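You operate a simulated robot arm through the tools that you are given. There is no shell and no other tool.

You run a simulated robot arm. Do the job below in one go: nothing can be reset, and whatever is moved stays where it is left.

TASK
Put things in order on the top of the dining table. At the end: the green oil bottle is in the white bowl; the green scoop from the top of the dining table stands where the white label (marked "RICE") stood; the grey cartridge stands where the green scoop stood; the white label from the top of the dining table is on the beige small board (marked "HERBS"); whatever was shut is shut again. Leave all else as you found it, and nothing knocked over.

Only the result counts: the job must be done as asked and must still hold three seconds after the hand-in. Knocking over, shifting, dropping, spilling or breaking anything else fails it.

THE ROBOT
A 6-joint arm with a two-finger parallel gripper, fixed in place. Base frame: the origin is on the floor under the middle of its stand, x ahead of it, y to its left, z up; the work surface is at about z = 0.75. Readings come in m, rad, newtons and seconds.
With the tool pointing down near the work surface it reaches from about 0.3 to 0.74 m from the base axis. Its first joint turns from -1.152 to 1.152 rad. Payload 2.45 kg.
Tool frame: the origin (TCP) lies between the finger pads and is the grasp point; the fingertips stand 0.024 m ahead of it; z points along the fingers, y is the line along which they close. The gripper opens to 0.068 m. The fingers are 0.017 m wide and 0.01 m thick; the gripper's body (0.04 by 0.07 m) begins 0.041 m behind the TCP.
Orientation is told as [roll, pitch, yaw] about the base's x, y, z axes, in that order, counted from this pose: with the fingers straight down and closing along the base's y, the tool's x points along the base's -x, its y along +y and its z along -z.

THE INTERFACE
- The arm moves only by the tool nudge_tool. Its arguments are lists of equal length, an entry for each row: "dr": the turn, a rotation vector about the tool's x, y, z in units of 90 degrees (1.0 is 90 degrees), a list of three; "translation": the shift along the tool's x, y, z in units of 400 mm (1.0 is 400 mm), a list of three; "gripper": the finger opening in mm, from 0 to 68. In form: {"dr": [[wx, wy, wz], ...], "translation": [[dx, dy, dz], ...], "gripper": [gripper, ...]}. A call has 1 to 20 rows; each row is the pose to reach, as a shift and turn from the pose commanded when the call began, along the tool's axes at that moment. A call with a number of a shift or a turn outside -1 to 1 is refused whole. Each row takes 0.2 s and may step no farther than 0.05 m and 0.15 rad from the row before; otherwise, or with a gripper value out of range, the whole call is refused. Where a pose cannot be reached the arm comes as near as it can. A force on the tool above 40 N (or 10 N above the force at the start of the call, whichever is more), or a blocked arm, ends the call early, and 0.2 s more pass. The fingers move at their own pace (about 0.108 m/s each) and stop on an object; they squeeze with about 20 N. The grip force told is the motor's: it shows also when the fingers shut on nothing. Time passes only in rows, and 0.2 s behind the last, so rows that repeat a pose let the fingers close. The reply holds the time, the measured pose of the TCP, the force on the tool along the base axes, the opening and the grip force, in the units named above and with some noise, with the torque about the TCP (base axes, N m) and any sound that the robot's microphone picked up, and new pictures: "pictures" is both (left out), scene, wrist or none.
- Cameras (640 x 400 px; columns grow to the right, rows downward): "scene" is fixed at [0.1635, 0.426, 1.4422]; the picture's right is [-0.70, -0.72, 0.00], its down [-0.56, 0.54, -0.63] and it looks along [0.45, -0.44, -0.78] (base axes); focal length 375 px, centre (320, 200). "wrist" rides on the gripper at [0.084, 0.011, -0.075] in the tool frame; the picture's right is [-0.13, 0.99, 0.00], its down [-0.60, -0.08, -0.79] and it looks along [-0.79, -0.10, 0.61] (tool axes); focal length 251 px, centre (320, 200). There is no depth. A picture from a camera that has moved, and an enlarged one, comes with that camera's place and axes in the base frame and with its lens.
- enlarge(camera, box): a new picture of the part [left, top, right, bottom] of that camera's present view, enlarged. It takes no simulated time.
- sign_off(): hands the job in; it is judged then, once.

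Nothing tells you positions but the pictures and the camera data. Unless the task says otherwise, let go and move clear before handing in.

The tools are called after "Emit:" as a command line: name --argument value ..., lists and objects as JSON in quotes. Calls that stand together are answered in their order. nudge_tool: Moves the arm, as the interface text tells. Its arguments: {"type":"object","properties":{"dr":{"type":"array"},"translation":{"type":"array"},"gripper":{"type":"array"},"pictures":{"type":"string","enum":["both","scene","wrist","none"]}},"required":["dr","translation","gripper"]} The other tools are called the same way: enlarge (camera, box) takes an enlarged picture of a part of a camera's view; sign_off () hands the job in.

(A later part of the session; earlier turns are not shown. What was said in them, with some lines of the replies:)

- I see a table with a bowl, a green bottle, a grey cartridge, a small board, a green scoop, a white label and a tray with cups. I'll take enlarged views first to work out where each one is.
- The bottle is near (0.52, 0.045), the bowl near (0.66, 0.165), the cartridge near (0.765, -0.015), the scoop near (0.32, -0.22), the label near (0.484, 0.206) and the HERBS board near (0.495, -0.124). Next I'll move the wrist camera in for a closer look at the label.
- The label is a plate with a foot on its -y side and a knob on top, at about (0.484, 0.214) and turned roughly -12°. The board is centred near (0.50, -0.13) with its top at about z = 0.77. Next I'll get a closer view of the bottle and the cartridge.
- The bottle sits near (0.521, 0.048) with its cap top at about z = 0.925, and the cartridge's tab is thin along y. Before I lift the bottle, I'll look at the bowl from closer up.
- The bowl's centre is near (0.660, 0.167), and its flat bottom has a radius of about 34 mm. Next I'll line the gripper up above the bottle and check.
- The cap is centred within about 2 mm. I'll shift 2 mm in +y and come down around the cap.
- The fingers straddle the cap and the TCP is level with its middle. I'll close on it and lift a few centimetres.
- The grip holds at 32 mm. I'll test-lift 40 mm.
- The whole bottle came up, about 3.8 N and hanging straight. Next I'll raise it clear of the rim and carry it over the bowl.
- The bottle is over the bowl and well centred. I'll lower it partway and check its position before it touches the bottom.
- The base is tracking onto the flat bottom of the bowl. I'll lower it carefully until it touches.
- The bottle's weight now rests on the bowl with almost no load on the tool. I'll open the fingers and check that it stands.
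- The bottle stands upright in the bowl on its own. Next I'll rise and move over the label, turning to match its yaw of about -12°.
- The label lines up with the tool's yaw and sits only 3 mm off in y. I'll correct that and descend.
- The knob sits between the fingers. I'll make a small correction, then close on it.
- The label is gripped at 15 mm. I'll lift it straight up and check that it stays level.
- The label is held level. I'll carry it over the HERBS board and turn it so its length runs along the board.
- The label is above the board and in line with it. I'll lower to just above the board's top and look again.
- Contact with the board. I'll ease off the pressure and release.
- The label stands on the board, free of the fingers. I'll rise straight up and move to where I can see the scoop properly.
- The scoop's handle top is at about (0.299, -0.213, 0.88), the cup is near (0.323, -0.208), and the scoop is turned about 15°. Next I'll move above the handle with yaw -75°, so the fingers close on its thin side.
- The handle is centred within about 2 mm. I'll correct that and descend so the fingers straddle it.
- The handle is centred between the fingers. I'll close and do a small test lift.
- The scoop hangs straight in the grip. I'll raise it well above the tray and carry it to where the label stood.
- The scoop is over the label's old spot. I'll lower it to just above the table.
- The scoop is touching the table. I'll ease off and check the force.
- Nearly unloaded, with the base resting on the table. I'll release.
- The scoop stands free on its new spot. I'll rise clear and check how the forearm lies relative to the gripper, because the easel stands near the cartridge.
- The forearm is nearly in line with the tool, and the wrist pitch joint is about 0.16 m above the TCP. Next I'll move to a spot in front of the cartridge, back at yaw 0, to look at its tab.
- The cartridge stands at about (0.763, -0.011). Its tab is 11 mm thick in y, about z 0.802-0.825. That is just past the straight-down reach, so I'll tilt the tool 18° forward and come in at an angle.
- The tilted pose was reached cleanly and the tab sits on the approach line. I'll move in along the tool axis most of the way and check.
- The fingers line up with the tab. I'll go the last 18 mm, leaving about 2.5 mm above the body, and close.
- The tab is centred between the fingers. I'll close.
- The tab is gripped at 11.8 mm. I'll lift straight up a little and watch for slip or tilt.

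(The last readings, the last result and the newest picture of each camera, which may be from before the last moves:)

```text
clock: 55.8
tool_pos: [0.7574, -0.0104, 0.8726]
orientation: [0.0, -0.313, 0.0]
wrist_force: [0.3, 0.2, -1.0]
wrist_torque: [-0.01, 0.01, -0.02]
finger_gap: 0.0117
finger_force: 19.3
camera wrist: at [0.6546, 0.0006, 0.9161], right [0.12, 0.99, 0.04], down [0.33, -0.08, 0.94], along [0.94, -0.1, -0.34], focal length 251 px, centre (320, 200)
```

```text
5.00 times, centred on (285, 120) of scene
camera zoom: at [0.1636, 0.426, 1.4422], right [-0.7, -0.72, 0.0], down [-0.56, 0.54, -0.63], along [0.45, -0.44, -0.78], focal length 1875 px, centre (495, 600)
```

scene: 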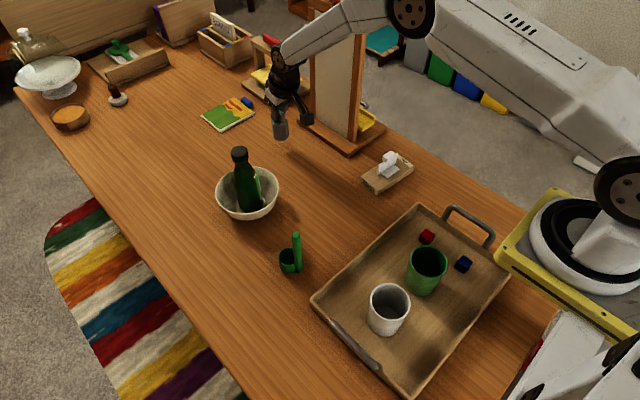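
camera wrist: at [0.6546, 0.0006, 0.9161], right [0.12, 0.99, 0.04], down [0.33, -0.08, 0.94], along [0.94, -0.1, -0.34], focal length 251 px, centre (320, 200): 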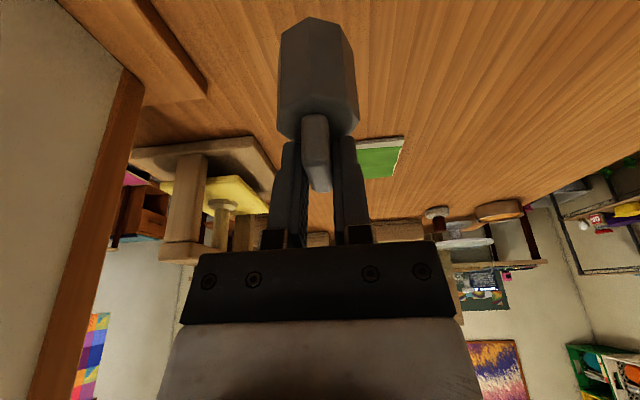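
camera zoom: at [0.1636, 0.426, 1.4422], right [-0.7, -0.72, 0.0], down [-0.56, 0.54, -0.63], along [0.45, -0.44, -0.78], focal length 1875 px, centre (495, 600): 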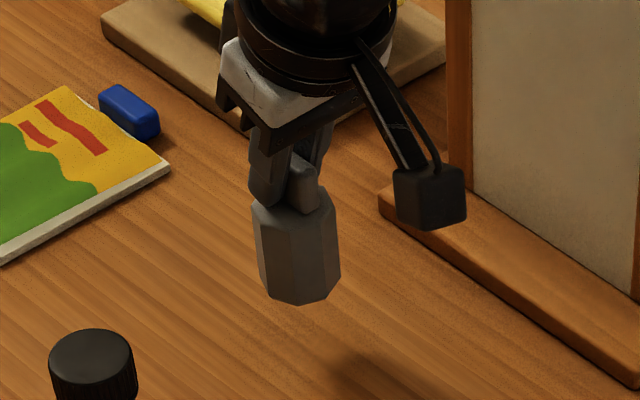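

The cartridge hangs upright, with no change in the grip. I'll raise it and draw it straight back in -x, clear of the easel, before swinging across.

Emit:
nudge_tool --dr '[[0, 0, 0], [0, 0, 0], [0, 0, 0], [0, 0, 0], [0, 0, 0], [0, 0, 0], [0, 0, 0], [0, 0, 0], [0, 0, 0]]' --translation '[[-0.0338, 0, -0.104], [-0.0676, 0, -0.208], [0.0346, 0, -0.2412], [0.1369, 0, -0.2744], [0.2391, 0, -0.3077], [0.3413, 0, -0.3409], [0.4436, 0, -0.3741], [0.5458, 0, -0.4073], [0.5458, 0, -0.4073]]' --gripper '[4, 4, 4, 4, 4, 4, 4, 4, 4]'

Emit:
enlarge --camera "wrist" --box '[200, 30, 440, 180]'

Emit:
enlarge --camera "scene" --box '[300, 80, 440, 210]'

```text
clock: 57.8
tool_pos: [0.5004, -0.0105, 0.9583]
orientation: [0.0, -0.313, 0.0]
wrist_force: [0.4, 0.6, -0.3]
wrist_torque: [0.01, -0.03, 0.0]
finger_gap: 0.0114
finger_force: 19.8
camera wrist: at [0.3959, 0.0004, 1.0033], right [0.12, 0.99, 0.04], down [0.33, -0.08, 0.94], along [0.94, -0.1, -0.34], focal length 251 px, centre (320, 200)
```

scene: 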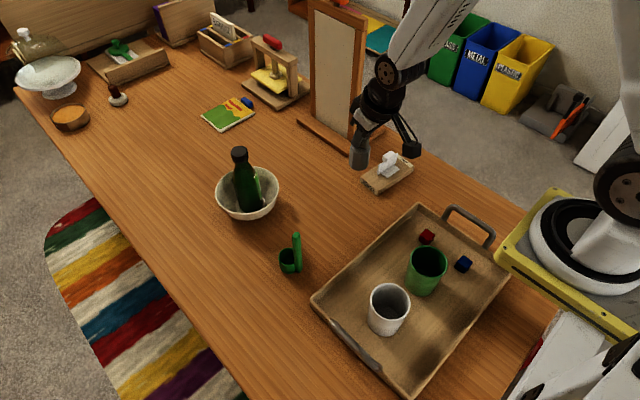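
wrist: 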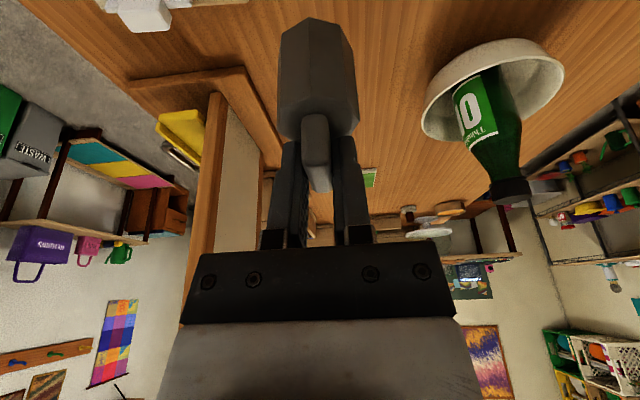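

```text
2.67 times, centred on (320, 105) of wrist
camera zoom: at [0.3959, 0.0004, 1.0033], right [0.12, 0.99, 0.04], down [0.33, -0.08, 0.94], along [0.94, -0.1, -0.34], focal length 670 px, centre (320, 453)
```

zoom: 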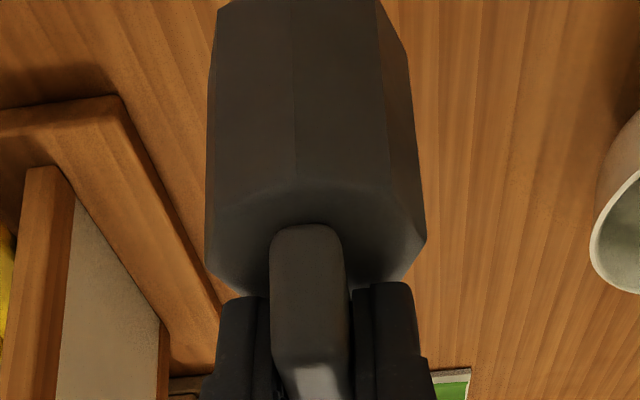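

```text
3.08 times, centred on (370, 145) of scene
camera zoom: at [0.1635, 0.426, 1.4422], right [-0.7, -0.72, 0.0], down [-0.56, 0.54, -0.63], along [0.45, -0.44, -0.78], focal length 1154 px, centre (166, 369)
```

zoom: 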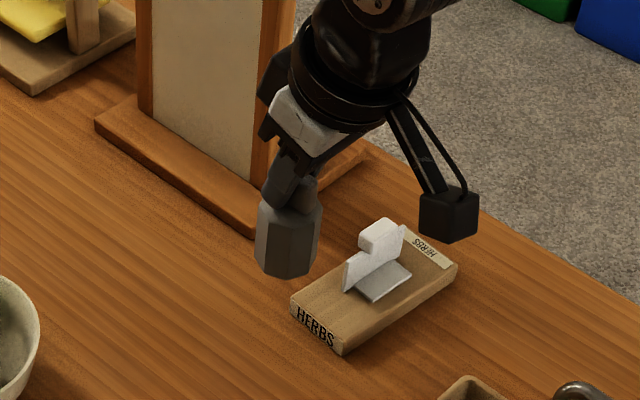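

The grip is unchanged. I'll swing across to the scoop's old spot at this height.

Emit:
nudge_tool --dr '[[0, 0, 0], [0, 0, 0], [0, 0, 0], [0, 0, 0], [0, 0, 0], [0, 0, 0], [0, 0, 0], [0, 0, 0]]' --translation '[[0.063, -0.0696, -0.0205], [0.126, -0.1392, -0.0409], [0.189, -0.2088, -0.0614], [0.252, -0.2785, -0.0819], [0.315, -0.3481, -0.1024], [0.378, -0.4177, -0.1228], [0.441, -0.4873, -0.1433], [0.441, -0.4873, -0.1433]]' --gripper '[4, 4, 4, 4, 4, 4, 4, 4]'

Emit:
enlarge --camera "scene" --box '[420, 90, 560, 220]'

Emit:
enlarge --camera "wrist" --box '[200, 0, 440, 150]'

```text
clock: 59.6
tool_pos: [0.3162, -0.2044, 0.9587]
orientation: [0.0, -0.313, -0.001]
wrist_force: [-0.2, 0.2, -0.6]
wrist_torque: [-0.01, 0.02, 0.02]
finger_gap: 0.0118
finger_force: 20.6
camera wrist: at [0.2124, -0.1944, 1.0033], right [0.12, 0.99, 0.04], down [0.33, -0.08, 0.94], along [0.94, -0.1, -0.34], focal length 251 px, centre (320, 200)
```

scene: 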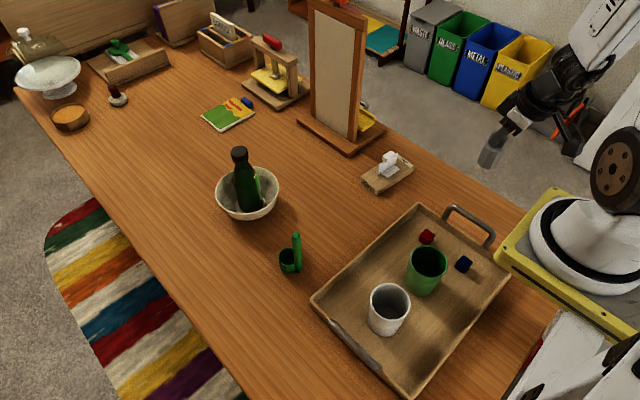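
wrist: 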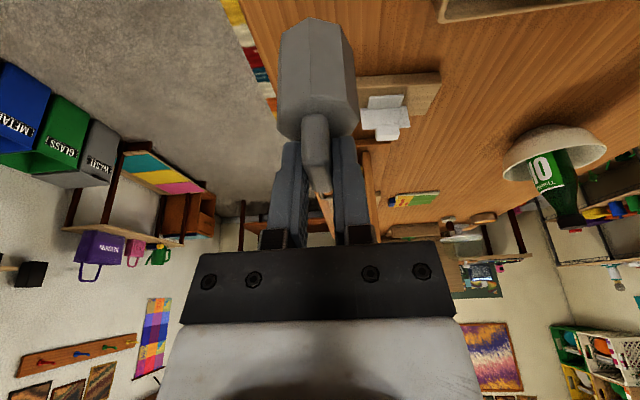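

```text
3.08 times, centred on (490, 155) of scene
camera zoom: at [0.1635, 0.426, 1.4422], right [-0.7, -0.72, 0.0], down [-0.56, 0.54, -0.63], along [0.45, -0.44, -0.78], focal length 1154 px, centre (-203, 338)
```

zoom: 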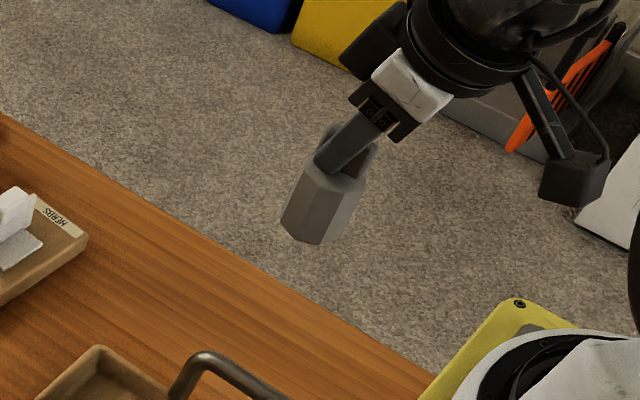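

```text
2.67 times, centred on (320, 75) of wrist
camera zoom: at [0.2124, -0.1944, 1.0033], right [0.12, 0.99, 0.04], down [0.33, -0.08, 0.94], along [0.94, -0.1, -0.34], focal length 670 px, centre (320, 533)
```

zoom: 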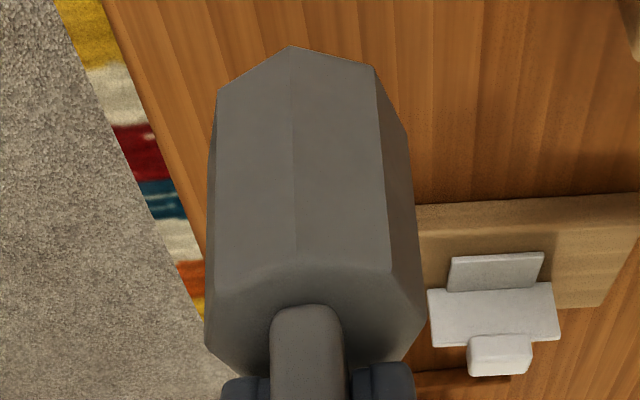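

The cartridge is above the scoop's old spot, clear of the tray handle. I'll lower it straight down to about 10 mm above the table.

Emit:
nudge_tool --dr '[[0, 0, 0], [0, 0, 0], [0, 0, 0], [0, 0, 0], [0, 0, 0]]' --translation '[[0.0232, 0, 0.0713], [0.0464, 0, 0.1427], [0.0695, 0, 0.214], [0.0896, 0, 0.2758], [0.0896, 0, 0.2758]]' --gripper '[4, 4, 4, 4, 4]'

Emit:
enlarge --camera "scene" --box '[420, 90, 560, 220]'

Emit:
enlarge --camera "wrist" --box '[200, 0, 440, 150]'

```text
clock: 60.8
tool_pos: [0.3297, -0.2237, 0.8639]
orientation: [0.005, -0.312, -0.002]
wrist_force: [-0.3, 0.3, -1.2]
wrist_torque: [0.01, 0.0, 0.0]
finger_gap: 0.0114
finger_force: 19.8
out of reach, approached as far as the arm can: row 3, 4, 5
camera wrist: at [0.226, -0.2134, 0.9082], right [0.12, 0.99, 0.04], down [0.33, -0.08, 0.94], along [0.94, -0.1, -0.34], focal length 251 px, centre (320, 200)
```

scene: 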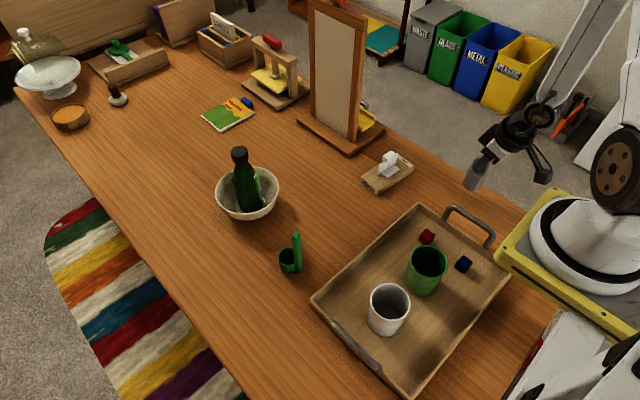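
wrist: 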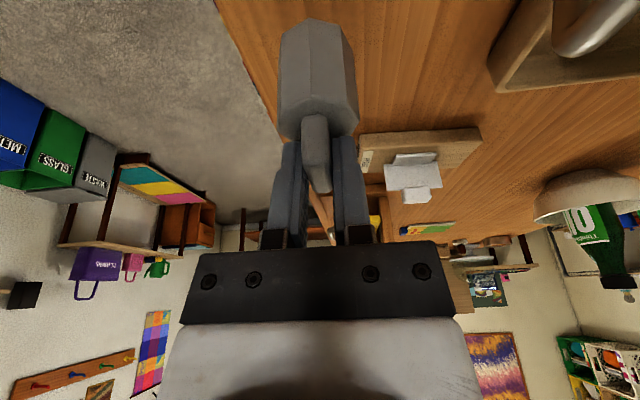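

```text
3.08 times, centred on (490, 155) of scene
camera zoom: at [0.1636, 0.426, 1.4422], right [-0.7, -0.72, 0.0], down [-0.56, 0.54, -0.63], along [0.45, -0.44, -0.78], focal length 1154 px, centre (-203, 338)
```

zoom: 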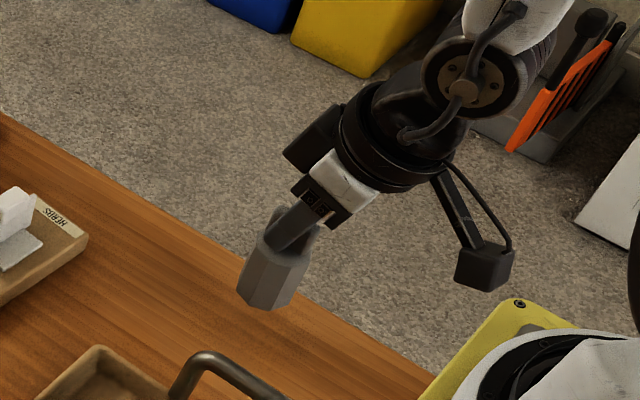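

```text
2.67 times, centred on (320, 75) of wrist
camera zoom: at [0.226, -0.2134, 0.9082], right [0.12, 0.99, 0.04], down [0.33, -0.08, 0.94], along [0.94, -0.1, -0.34], focal length 670 px, centre (320, 533)
```

zoom: 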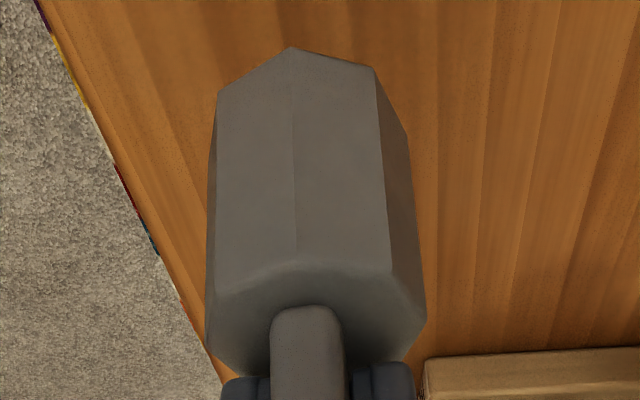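

With this outward tilt the pose is too close in for the arm: it stopped at z ≈ 0.864, with the cartridge still upright and free. I'll go back up and turn the tool about the vertical, so the tilt runs sideways instead.

Emit:
nudge_tool --dr '[[0, 0, 0], [0, 0, 0], [0, 0, 0], [0, 0, 0], [0, 0, 0]]' --translation '[[-0.0193, 0, -0.0594], [-0.0386, 0, -0.1189], [-0.058, 0, -0.1783], [-0.0773, 0, -0.2378], [-0.0773, 0, -0.2378]]' --gripper '[4, 4, 4, 4, 4]'

```text
clock: 62.0
tool_pos: [0.3293, -0.2239, 0.964]
orientation: [0.001, -0.315, 0.001]
wrist_force: [-0.2, -0.7, -0.5]
wrist_torque: [0.0, 0.0, 0.01]
finger_gap: 0.0115
finger_force: 20.3
camera wrist: at [0.2258, -0.2126, 1.0089], right [0.12, 0.99, 0.04], down [0.33, -0.08, 0.94], along [0.94, -0.1, -0.34], focal length 251 px, centre (320, 200)
```

scene: 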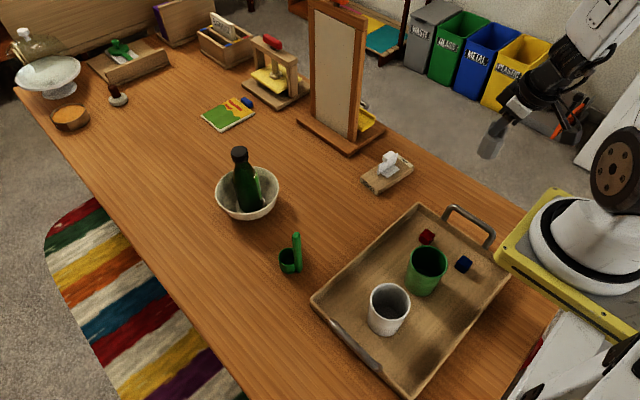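
wrist: 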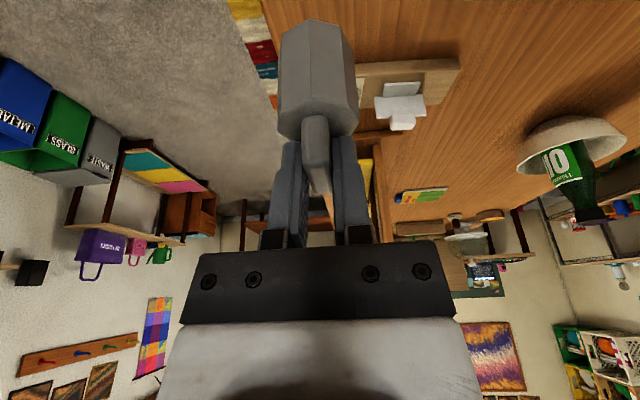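

The move now references the actual pose, at (0.329, -0.224, 0.964). I'll turn 57° about the vertical, keeping the cartridge upright.

Emit:
nudge_tool --dr '[[-0.0279, 0, -0.086], [-0.0559, 0, -0.172], [-0.0838, 0, -0.258], [-0.1118, 0, -0.344], [-0.1397, 0, -0.43], [-0.1677, 0, -0.516], [-0.1956, 0, -0.602], [-0.1956, 0, -0.602]]' --translation '[[0, 0, 0], [0, 0, 0], [0, 0, 0], [0.008, 0.009, -0.0027], [0.0165, 0.018, -0.0054], [0.0248, 0.027, -0.0081], [0.033, 0.036, -0.0108], [0.033, 0.036, -0.0108]]' --gripper '[4, 4, 4, 4, 4, 4, 4, 4]'

Emit:
enlarge --camera "scene" --box '[420, 90, 560, 220]'

```text
clock: 63.8
tool_pos: [0.3171, -0.2087, 0.9637]
orientation: [0.001, -0.313, 0.995]
wrist_force: [-0.8, 0.0, -1.4]
wrist_torque: [0.0, 0.0, 0.0]
finger_gap: 0.0114
finger_force: 19.7
camera wrist: at [0.2512, -0.2901, 1.0082], right [-0.77, 0.64, 0.04], down [0.24, 0.23, 0.94], along [0.59, 0.73, -0.34], focal length 251 px, centre (320, 200)
```

scene: 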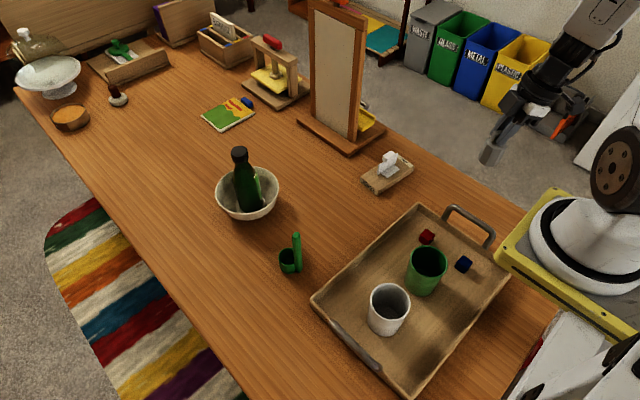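
wrist: 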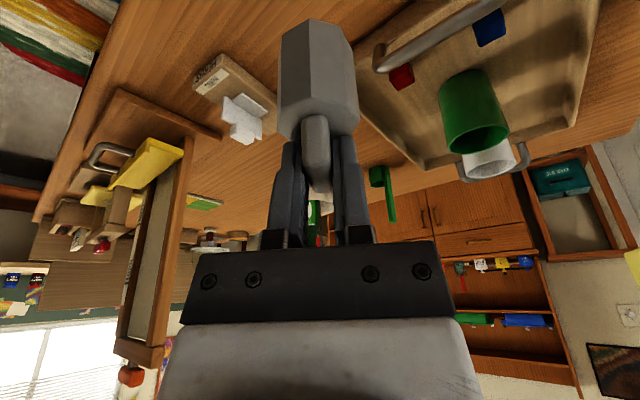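

```text
3.08 times, centred on (490, 155) of scene
camera zoom: at [0.1635, 0.426, 1.4422], right [-0.7, -0.72, 0.0], down [-0.56, 0.54, -0.63], along [0.45, -0.44, -0.78], focal length 1154 px, centre (-203, 338)
```

zoom: 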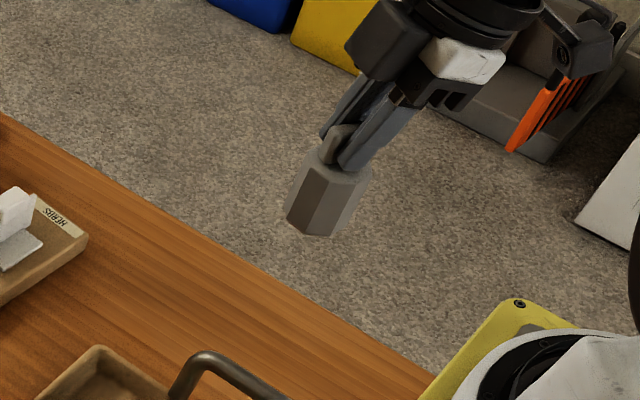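

The cartridge is still upright and has turned cleanly. I'll lower it straight down.

Emit:
nudge_tool --dr '[[0, 0, 0], [0, 0, 0], [0, 0, 0], [0, 0, 0], [0, 0, 0]]' --translation '[[0.0193, 0, 0.0594], [0.0386, 0, 0.1189], [0.058, 0, 0.1783], [0.0773, 0, 0.2378], [0.0773, 0, 0.2378]]' --gripper '[4, 4, 4, 4, 4]'

Emit:
enlarge --camera "scene" --box '[420, 90, 560, 220]'

Emit:
enlarge --camera "wrist" --box '[200, 0, 440, 150]'

```text
clock: 65.0
tool_pos: [0.3174, -0.2092, 0.8626]
orientation: [0.001, -0.314, 0.995]
wrist_force: [-0.2, -0.3, -0.9]
wrist_torque: [-0.02, 0.01, -0.03]
finger_gap: 0.0115
finger_force: 19.2
camera wrist: at [0.2507, -0.2904, 0.9069], right [-0.76, 0.64, 0.04], down [0.25, 0.23, 0.94], along [0.6, 0.73, -0.34], focal length 251 px, centre (320, 200)
```

scene: 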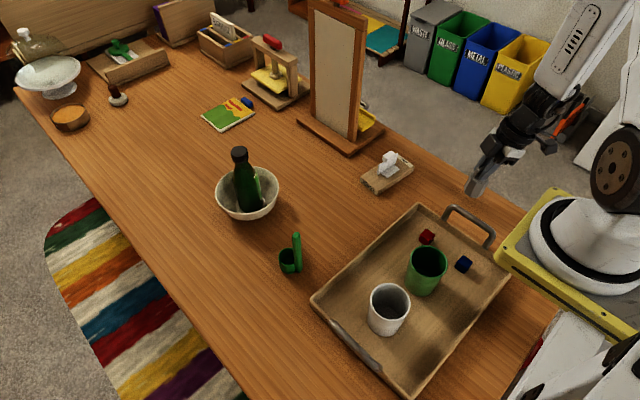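
wrist: 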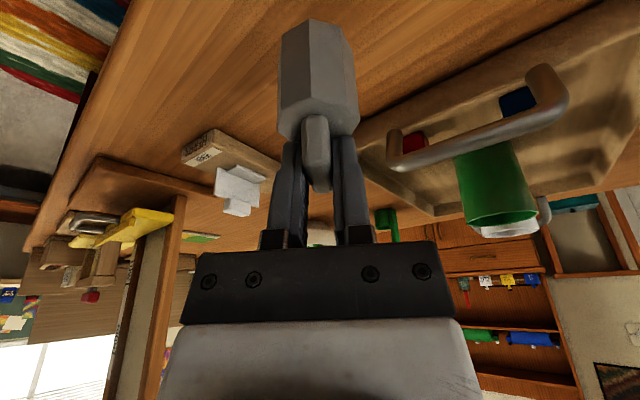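

```text
3.08 times, centred on (490, 155) of scene
camera zoom: at [0.1635, 0.426, 1.4422], right [-0.7, -0.72, 0.0], down [-0.56, 0.54, -0.63], along [0.45, -0.44, -0.78], focal length 1154 px, centre (-203, 338)
```

zoom: 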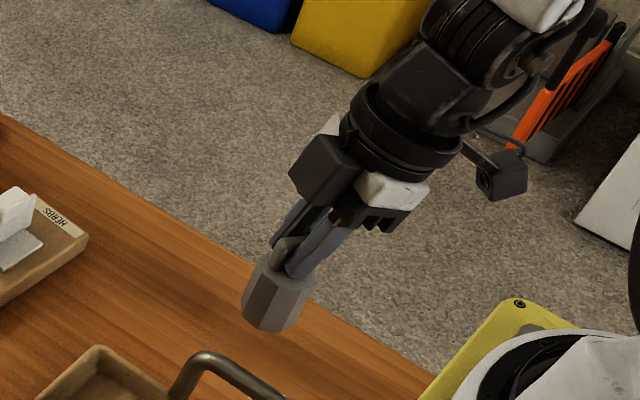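

```text
2.67 times, centred on (320, 75) of wrist
camera zoom: at [0.2507, -0.2904, 0.9069], right [-0.76, 0.64, 0.04], down [0.25, 0.23, 0.94], along [0.6, 0.73, -0.34], focal length 670 px, centre (320, 533)
```

zoom: 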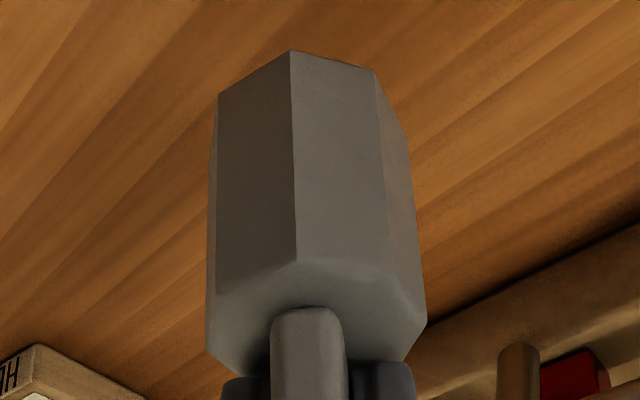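

Emit:
nudge_tool --dr '[[0, 0, 0], [0, 0, 0], [0, 0, 0], [0, 0, 0]]' --translation '[[0.007, 0, 0.0214], [0.0139, 0, 0.0428], [0.0201, 0, 0.0618], [0.0201, 0, 0.0618]]' --gripper '[4, 4, 4, 4]'

Emit:
enlarge --camera "scene" --box '[430, 130, 530, 220]'

```text
clock: 66.0
tool_pos: [0.3157, -0.2092, 0.8374]
orientation: [0.001, -0.314, 0.995]
wrist_force: [-0.4, 0.1, -1.2]
wrist_torque: [-0.03, -0.03, -0.01]
finger_gap: 0.0117
finger_force: 20.3
camera wrist: at [0.25, -0.2905, 0.8821], right [-0.76, 0.64, 0.04], down [0.25, 0.23, 0.94], along [0.6, 0.73, -0.34], focal length 251 px, centre (320, 200)
```

scene: 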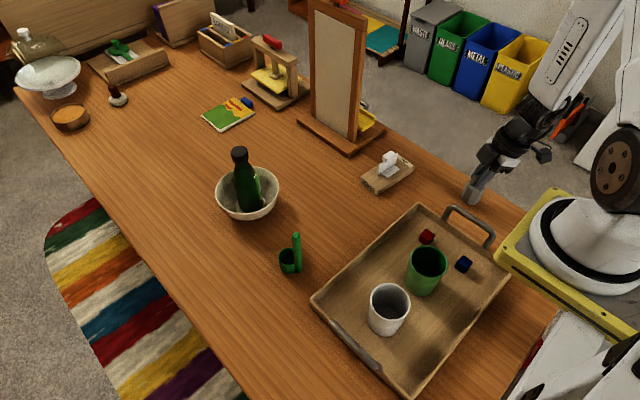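
wrist: 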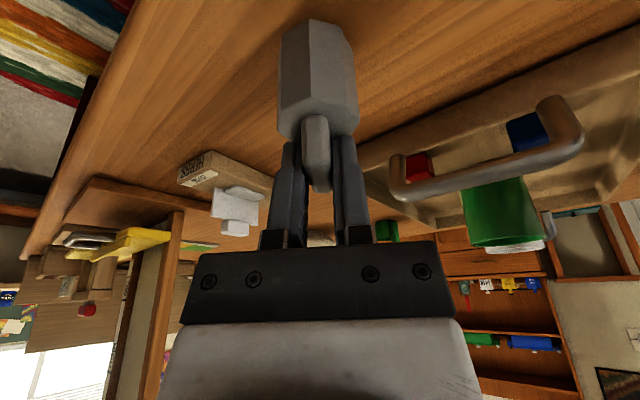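

```text
4.44 times, centred on (480, 175) of scene
camera zoom: at [0.1635, 0.426, 1.4422], right [-0.7, -0.72, 0.0], down [-0.56, 0.54, -0.63], along [0.45, -0.44, -0.78], focal length 1666 px, centre (-391, 311)
```

zoom: 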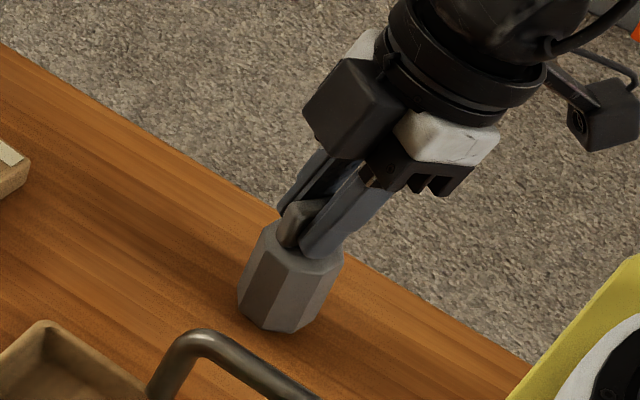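

Emit:
nudge_tool --dr '[[0, 0, 0], [0, 0, 0]]' --translation '[[0.0015, 0, 0.0048], [0.0031, 0, 0.0095]]' --gripper '[4, 4]' --pictures "none"

```text
clock: 66.6
tool_pos: [0.3167, -0.2076, 0.8347]
orientation: [0.0, -0.313, 0.994]
wrist_force: [-0.2, -0.8, -1.0]
wrist_torque: [-0.01, 0.0, -0.04]
finger_gap: 0.0117
finger_force: 19.7
```

Emit:
nudge_tool --dr '[[0, 0, 0], [0, 0, 0]]' --translation '[[0.0008, 0, 0.0024], [0.0015, 0, 0.0048]]' --gripper '[4, 4]' --pictures "none"

```text
clock: 67.2
tool_pos: [0.3148, -0.2101, 0.8312]
orientation: [0.001, -0.315, 0.995]
wrist_force: [0.9, 0.8, -0.6]
wrist_torque: [-0.02, 0.02, -0.03]
finger_gap: 0.0116
finger_force: 20.1
```

Emit:
nudge_tool --dr '[[0, 0, 0], [0, 0, 0]]' --translation '[[0.0004, 0, 0.0012], [0.0008, 0, 0.0024]]' --gripper '[4, 4]' --pictures "none"

```text
clock: 67.8
tool_pos: [0.3148, -0.2086, 0.831]
orientation: [0.001, -0.315, 0.996]
wrist_force: [0.4, -0.9, -0.3]
wrist_torque: [-0.02, 0.03, -0.02]
finger_gap: 0.0118
finger_force: 19.6
```

Emit:
nudge_tool --dr '[[0, 0, 0], [0, 0, 0]]' --translation '[[0.0004, 0, 0.0012], [0.0008, 0, 0.0024]]' --gripper '[4, 4]'

Emit:
enlarge --camera "scene" --box '[430, 130, 530, 220]'

```text
clock: 68.4
tool_pos: [0.3164, -0.2099, 0.8296]
orientation: [-0.002, -0.315, 0.996]
wrist_force: [-3.0, 0.4, 15.1]
wrist_torque: [0.03, 0.09, 0.04]
finger_gap: 0.0116
finger_force: 20.3
camera wrist: at [0.2496, -0.2907, 0.8748], right [-0.76, 0.64, 0.04], down [0.24, 0.23, 0.94], along [0.6, 0.73, -0.34], focal length 251 px, centre (320, 200)
```

scene: 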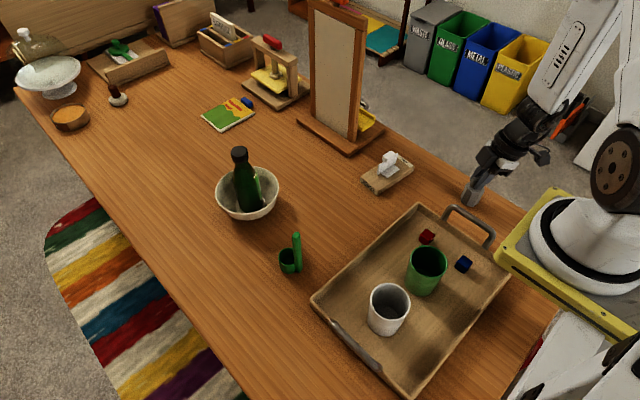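
wrist: 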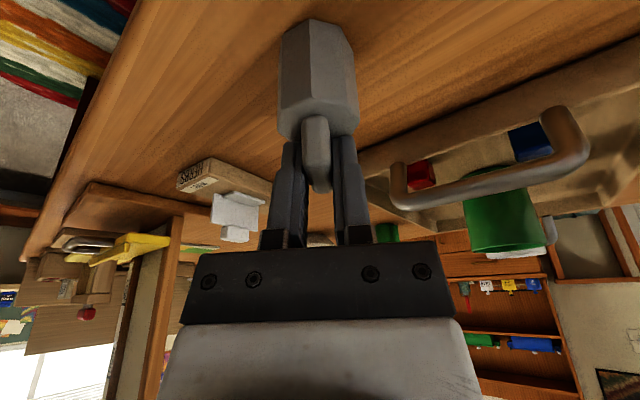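

```text
4.44 times, centred on (480, 175) of scene
camera zoom: at [0.1633, 0.4261, 1.4422], right [-0.7, -0.72, 0.0], down [-0.56, 0.54, -0.63], along [0.45, -0.44, -0.78], focal length 1666 px, centre (-391, 311)
```

zoom: 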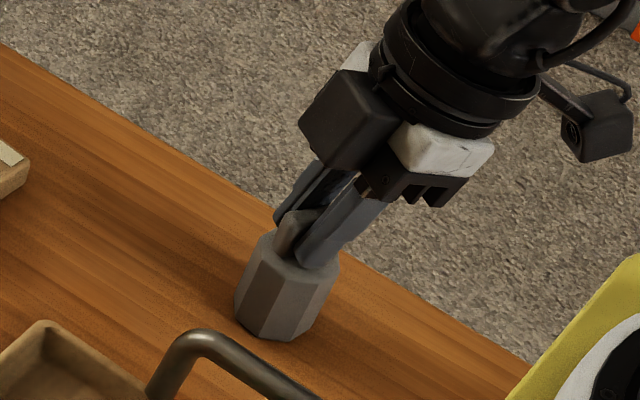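

The cartridge is touching the table. I'll ease off 1 mm and check.

Emit:
nudge_tool --dr '[[0, 0, 0], [0, 0, 0]]' --translation '[[-0.0007, 0, -0.0021], [-0.0007, 0, -0.0021]]' --gripper '[4, 4]' --pictures "none"

```text
clock: 69.0
tool_pos: [0.3169, -0.2086, 0.83]
orientation: [-0.001, -0.314, 0.996]
wrist_force: [-0.1, 1.2, -0.2]
wrist_torque: [0.02, -0.01, -0.01]
finger_gap: 0.0114
finger_force: 19.7
```

Emit:
nudge_tool --dr '[[0, 0, 0], [0, 0, 0], [0, 0, 0], [0, 0, 0], [0, 0, 0], [0, 0, 0]]' --translation '[[0.0003, 0, 0.0008], [0.0003, 0, 0.0008], [0.0003, 0, 0.0008], [0.0003, 0, 0.0008], [0.0003, 0, 0.0008], [0.0003, 0, 0.0008]]' --gripper '[4, 4, 14, 22, 35, 45]'

Emit:
enlarge --camera "scene" --box '[430, 130, 530, 220]'

Emit:
enlarge --camera "wrist" --box '[200, 0, 440, 150]'

```text
clock: 70.4
tool_pos: [0.3169, -0.2092, 0.8293]
orientation: [0.001, -0.314, 0.996]
wrist_force: [-0.6, -0.1, 0.3]
wrist_torque: [0.04, -0.02, -0.02]
finger_gap: 0.0449
finger_force: 0.1
camera wrist: at [0.2502, -0.2906, 0.8753], right [-0.76, 0.64, 0.04], down [0.25, 0.23, 0.94], along [0.6, 0.73, -0.34], focal length 251 px, centre (320, 200)
```

scene: 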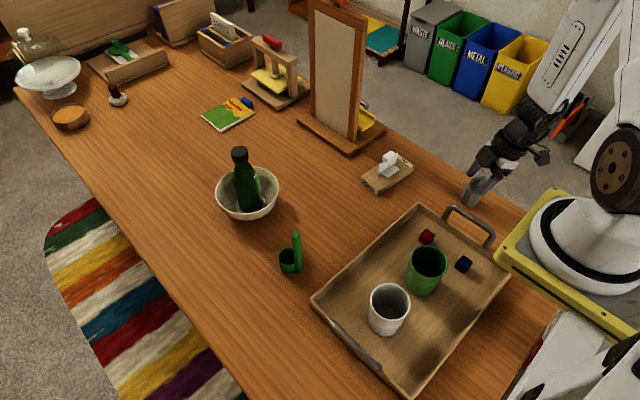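
wrist: 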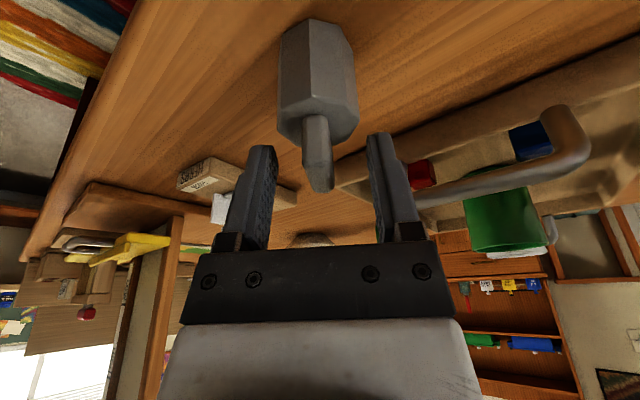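

```text
4.44 times, centred on (480, 175) of scene
camera zoom: at [0.1635, 0.426, 1.4422], right [-0.7, -0.72, 0.0], down [-0.56, 0.54, -0.63], along [0.45, -0.44, -0.78], focal length 1666 px, centre (-391, 311)
```

zoom: 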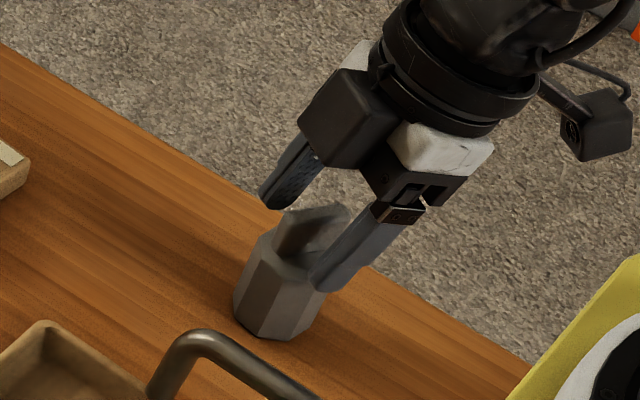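

```text
2.67 times, centred on (320, 75) of wrist
camera zoom: at [0.2502, -0.2906, 0.8753], right [-0.76, 0.64, 0.04], down [0.25, 0.23, 0.94], along [0.6, 0.73, -0.34], focal length 670 px, centre (320, 533)
```

zoom: 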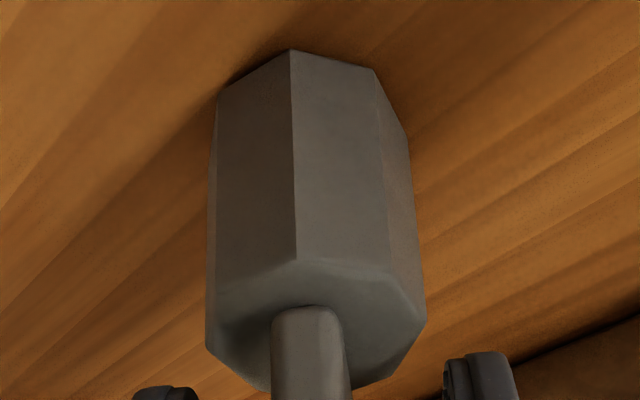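

The cartridge stands on its own. I'll back out along the finger axis and rise clear.

Emit:
nudge_tool --dr '[[0, 0, 0], [0, 0, 0], [0, 0, 0], [0, 0, 0], [0, 0, 0]]' --translation '[[0, 0, -0.04], [0, 0, -0.12], [0, 0, -0.2], [0, 0, -0.29], [0, 0, -0.35]]' --gripper '[45, 45, 45, 45, 45]'

Emit:
enlarge --camera "scene" --box '[430, 130, 530, 220]'

Emit:
enlarge --camera "scene" --box '[200, 130, 440, 280]'

```text
clock: 71.6
tool_pos: [0.2919, -0.2463, 0.964]
orientation: [0.001, -0.314, 0.995]
wrist_force: [0.5, 0.0, -0.1]
wrist_torque: [0.03, 0.02, -0.02]
finger_gap: 0.0451
finger_force: 0.0
camera wrist: at [0.2257, -0.3275, 1.0093], right [-0.76, 0.64, 0.04], down [0.25, 0.23, 0.94], along [0.6, 0.73, -0.34], focal length 251 px, centre (320, 200)
```

scene: 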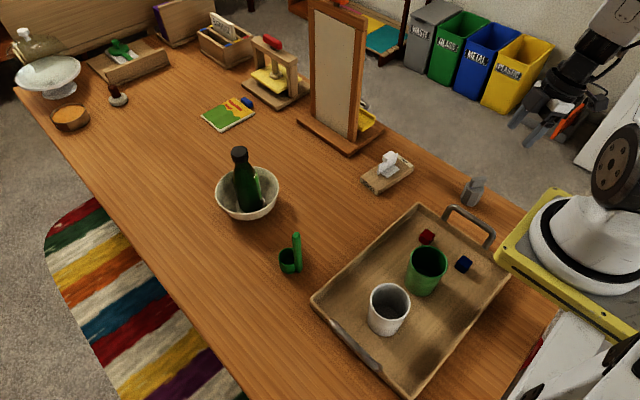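
wrist: 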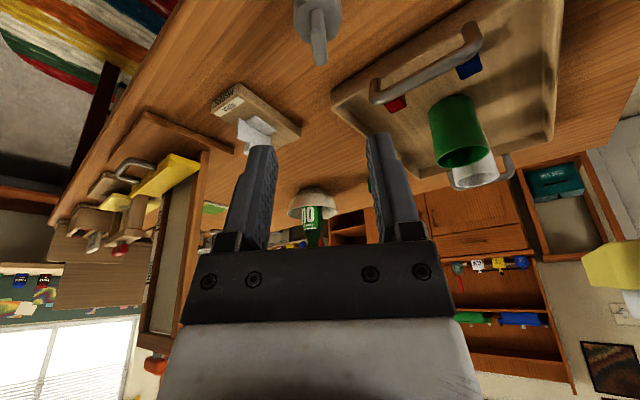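

```text
4.44 times, centred on (480, 175) of scene
camera zoom: at [0.1635, 0.426, 1.4422], right [-0.7, -0.72, 0.0], down [-0.56, 0.54, -0.63], along [0.45, -0.44, -0.78], focal length 1666 px, centre (-391, 311)
```

zoom: 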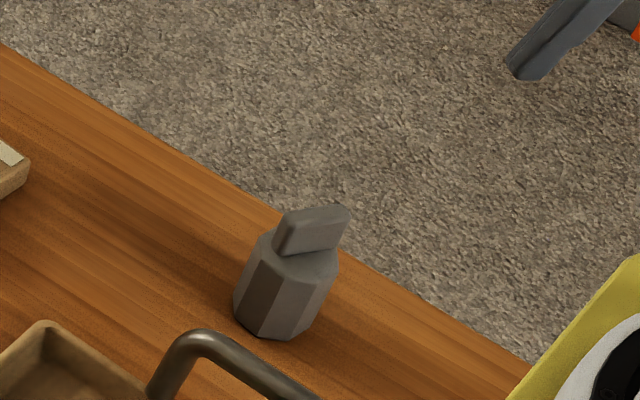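

```text
2.67 times, centred on (320, 205) of scene
camera zoom: at [0.1635, 0.426, 1.4422], right [-0.7, -0.72, 0.0], down [-0.56, 0.54, -0.63], along [0.45, -0.44, -0.78], focal length 1000 px, centre (320, 187)
```

zoom: 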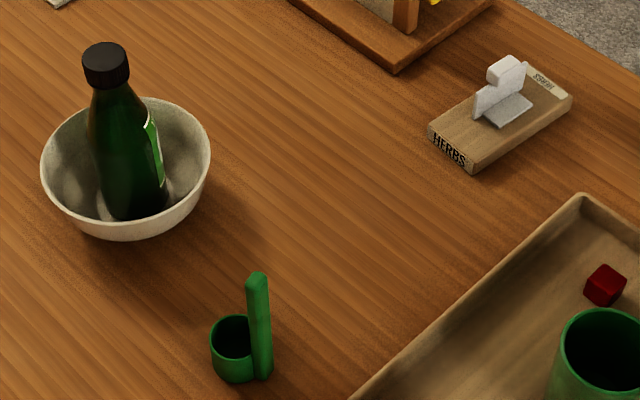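

Everything is in place:
- The bottle stands upright in the bowl.
- The label is on the HERBS board.
- The scoop stands where the label was.
- The cartridge stands where the scoop was.

Nothing that was shut has been opened, nothing else looks disturbed, and the gripper is empty and clear of everything. I'm handing the job in.

Emit:
sign_off

```text
The job is handed in.
```

I handed the job in with all four moves done; no verdict has come back yet. In the last pictures everything was standing, and the gripper was empty and clear of everything.

- **Green oil bottle:** it stands upright in the white bowl.
- **White label (RICE):** it stands on the beige HERBS board, turned so its length runs along the board.
- **Green scoop:** it stands where the label stood, matching the old spot to about 2 pixels in the scene picture.
- **Grey cartridge:** it stands where the scoop stood, also matching to about 2–3 pixels. It is turned roughly 57° from how it stood before, because the arm could not set it down there in its first orientation.

I opened nothing, so nothing had to be shut again. The bowl and the board are where they were, and I saw no other item on the table moved.
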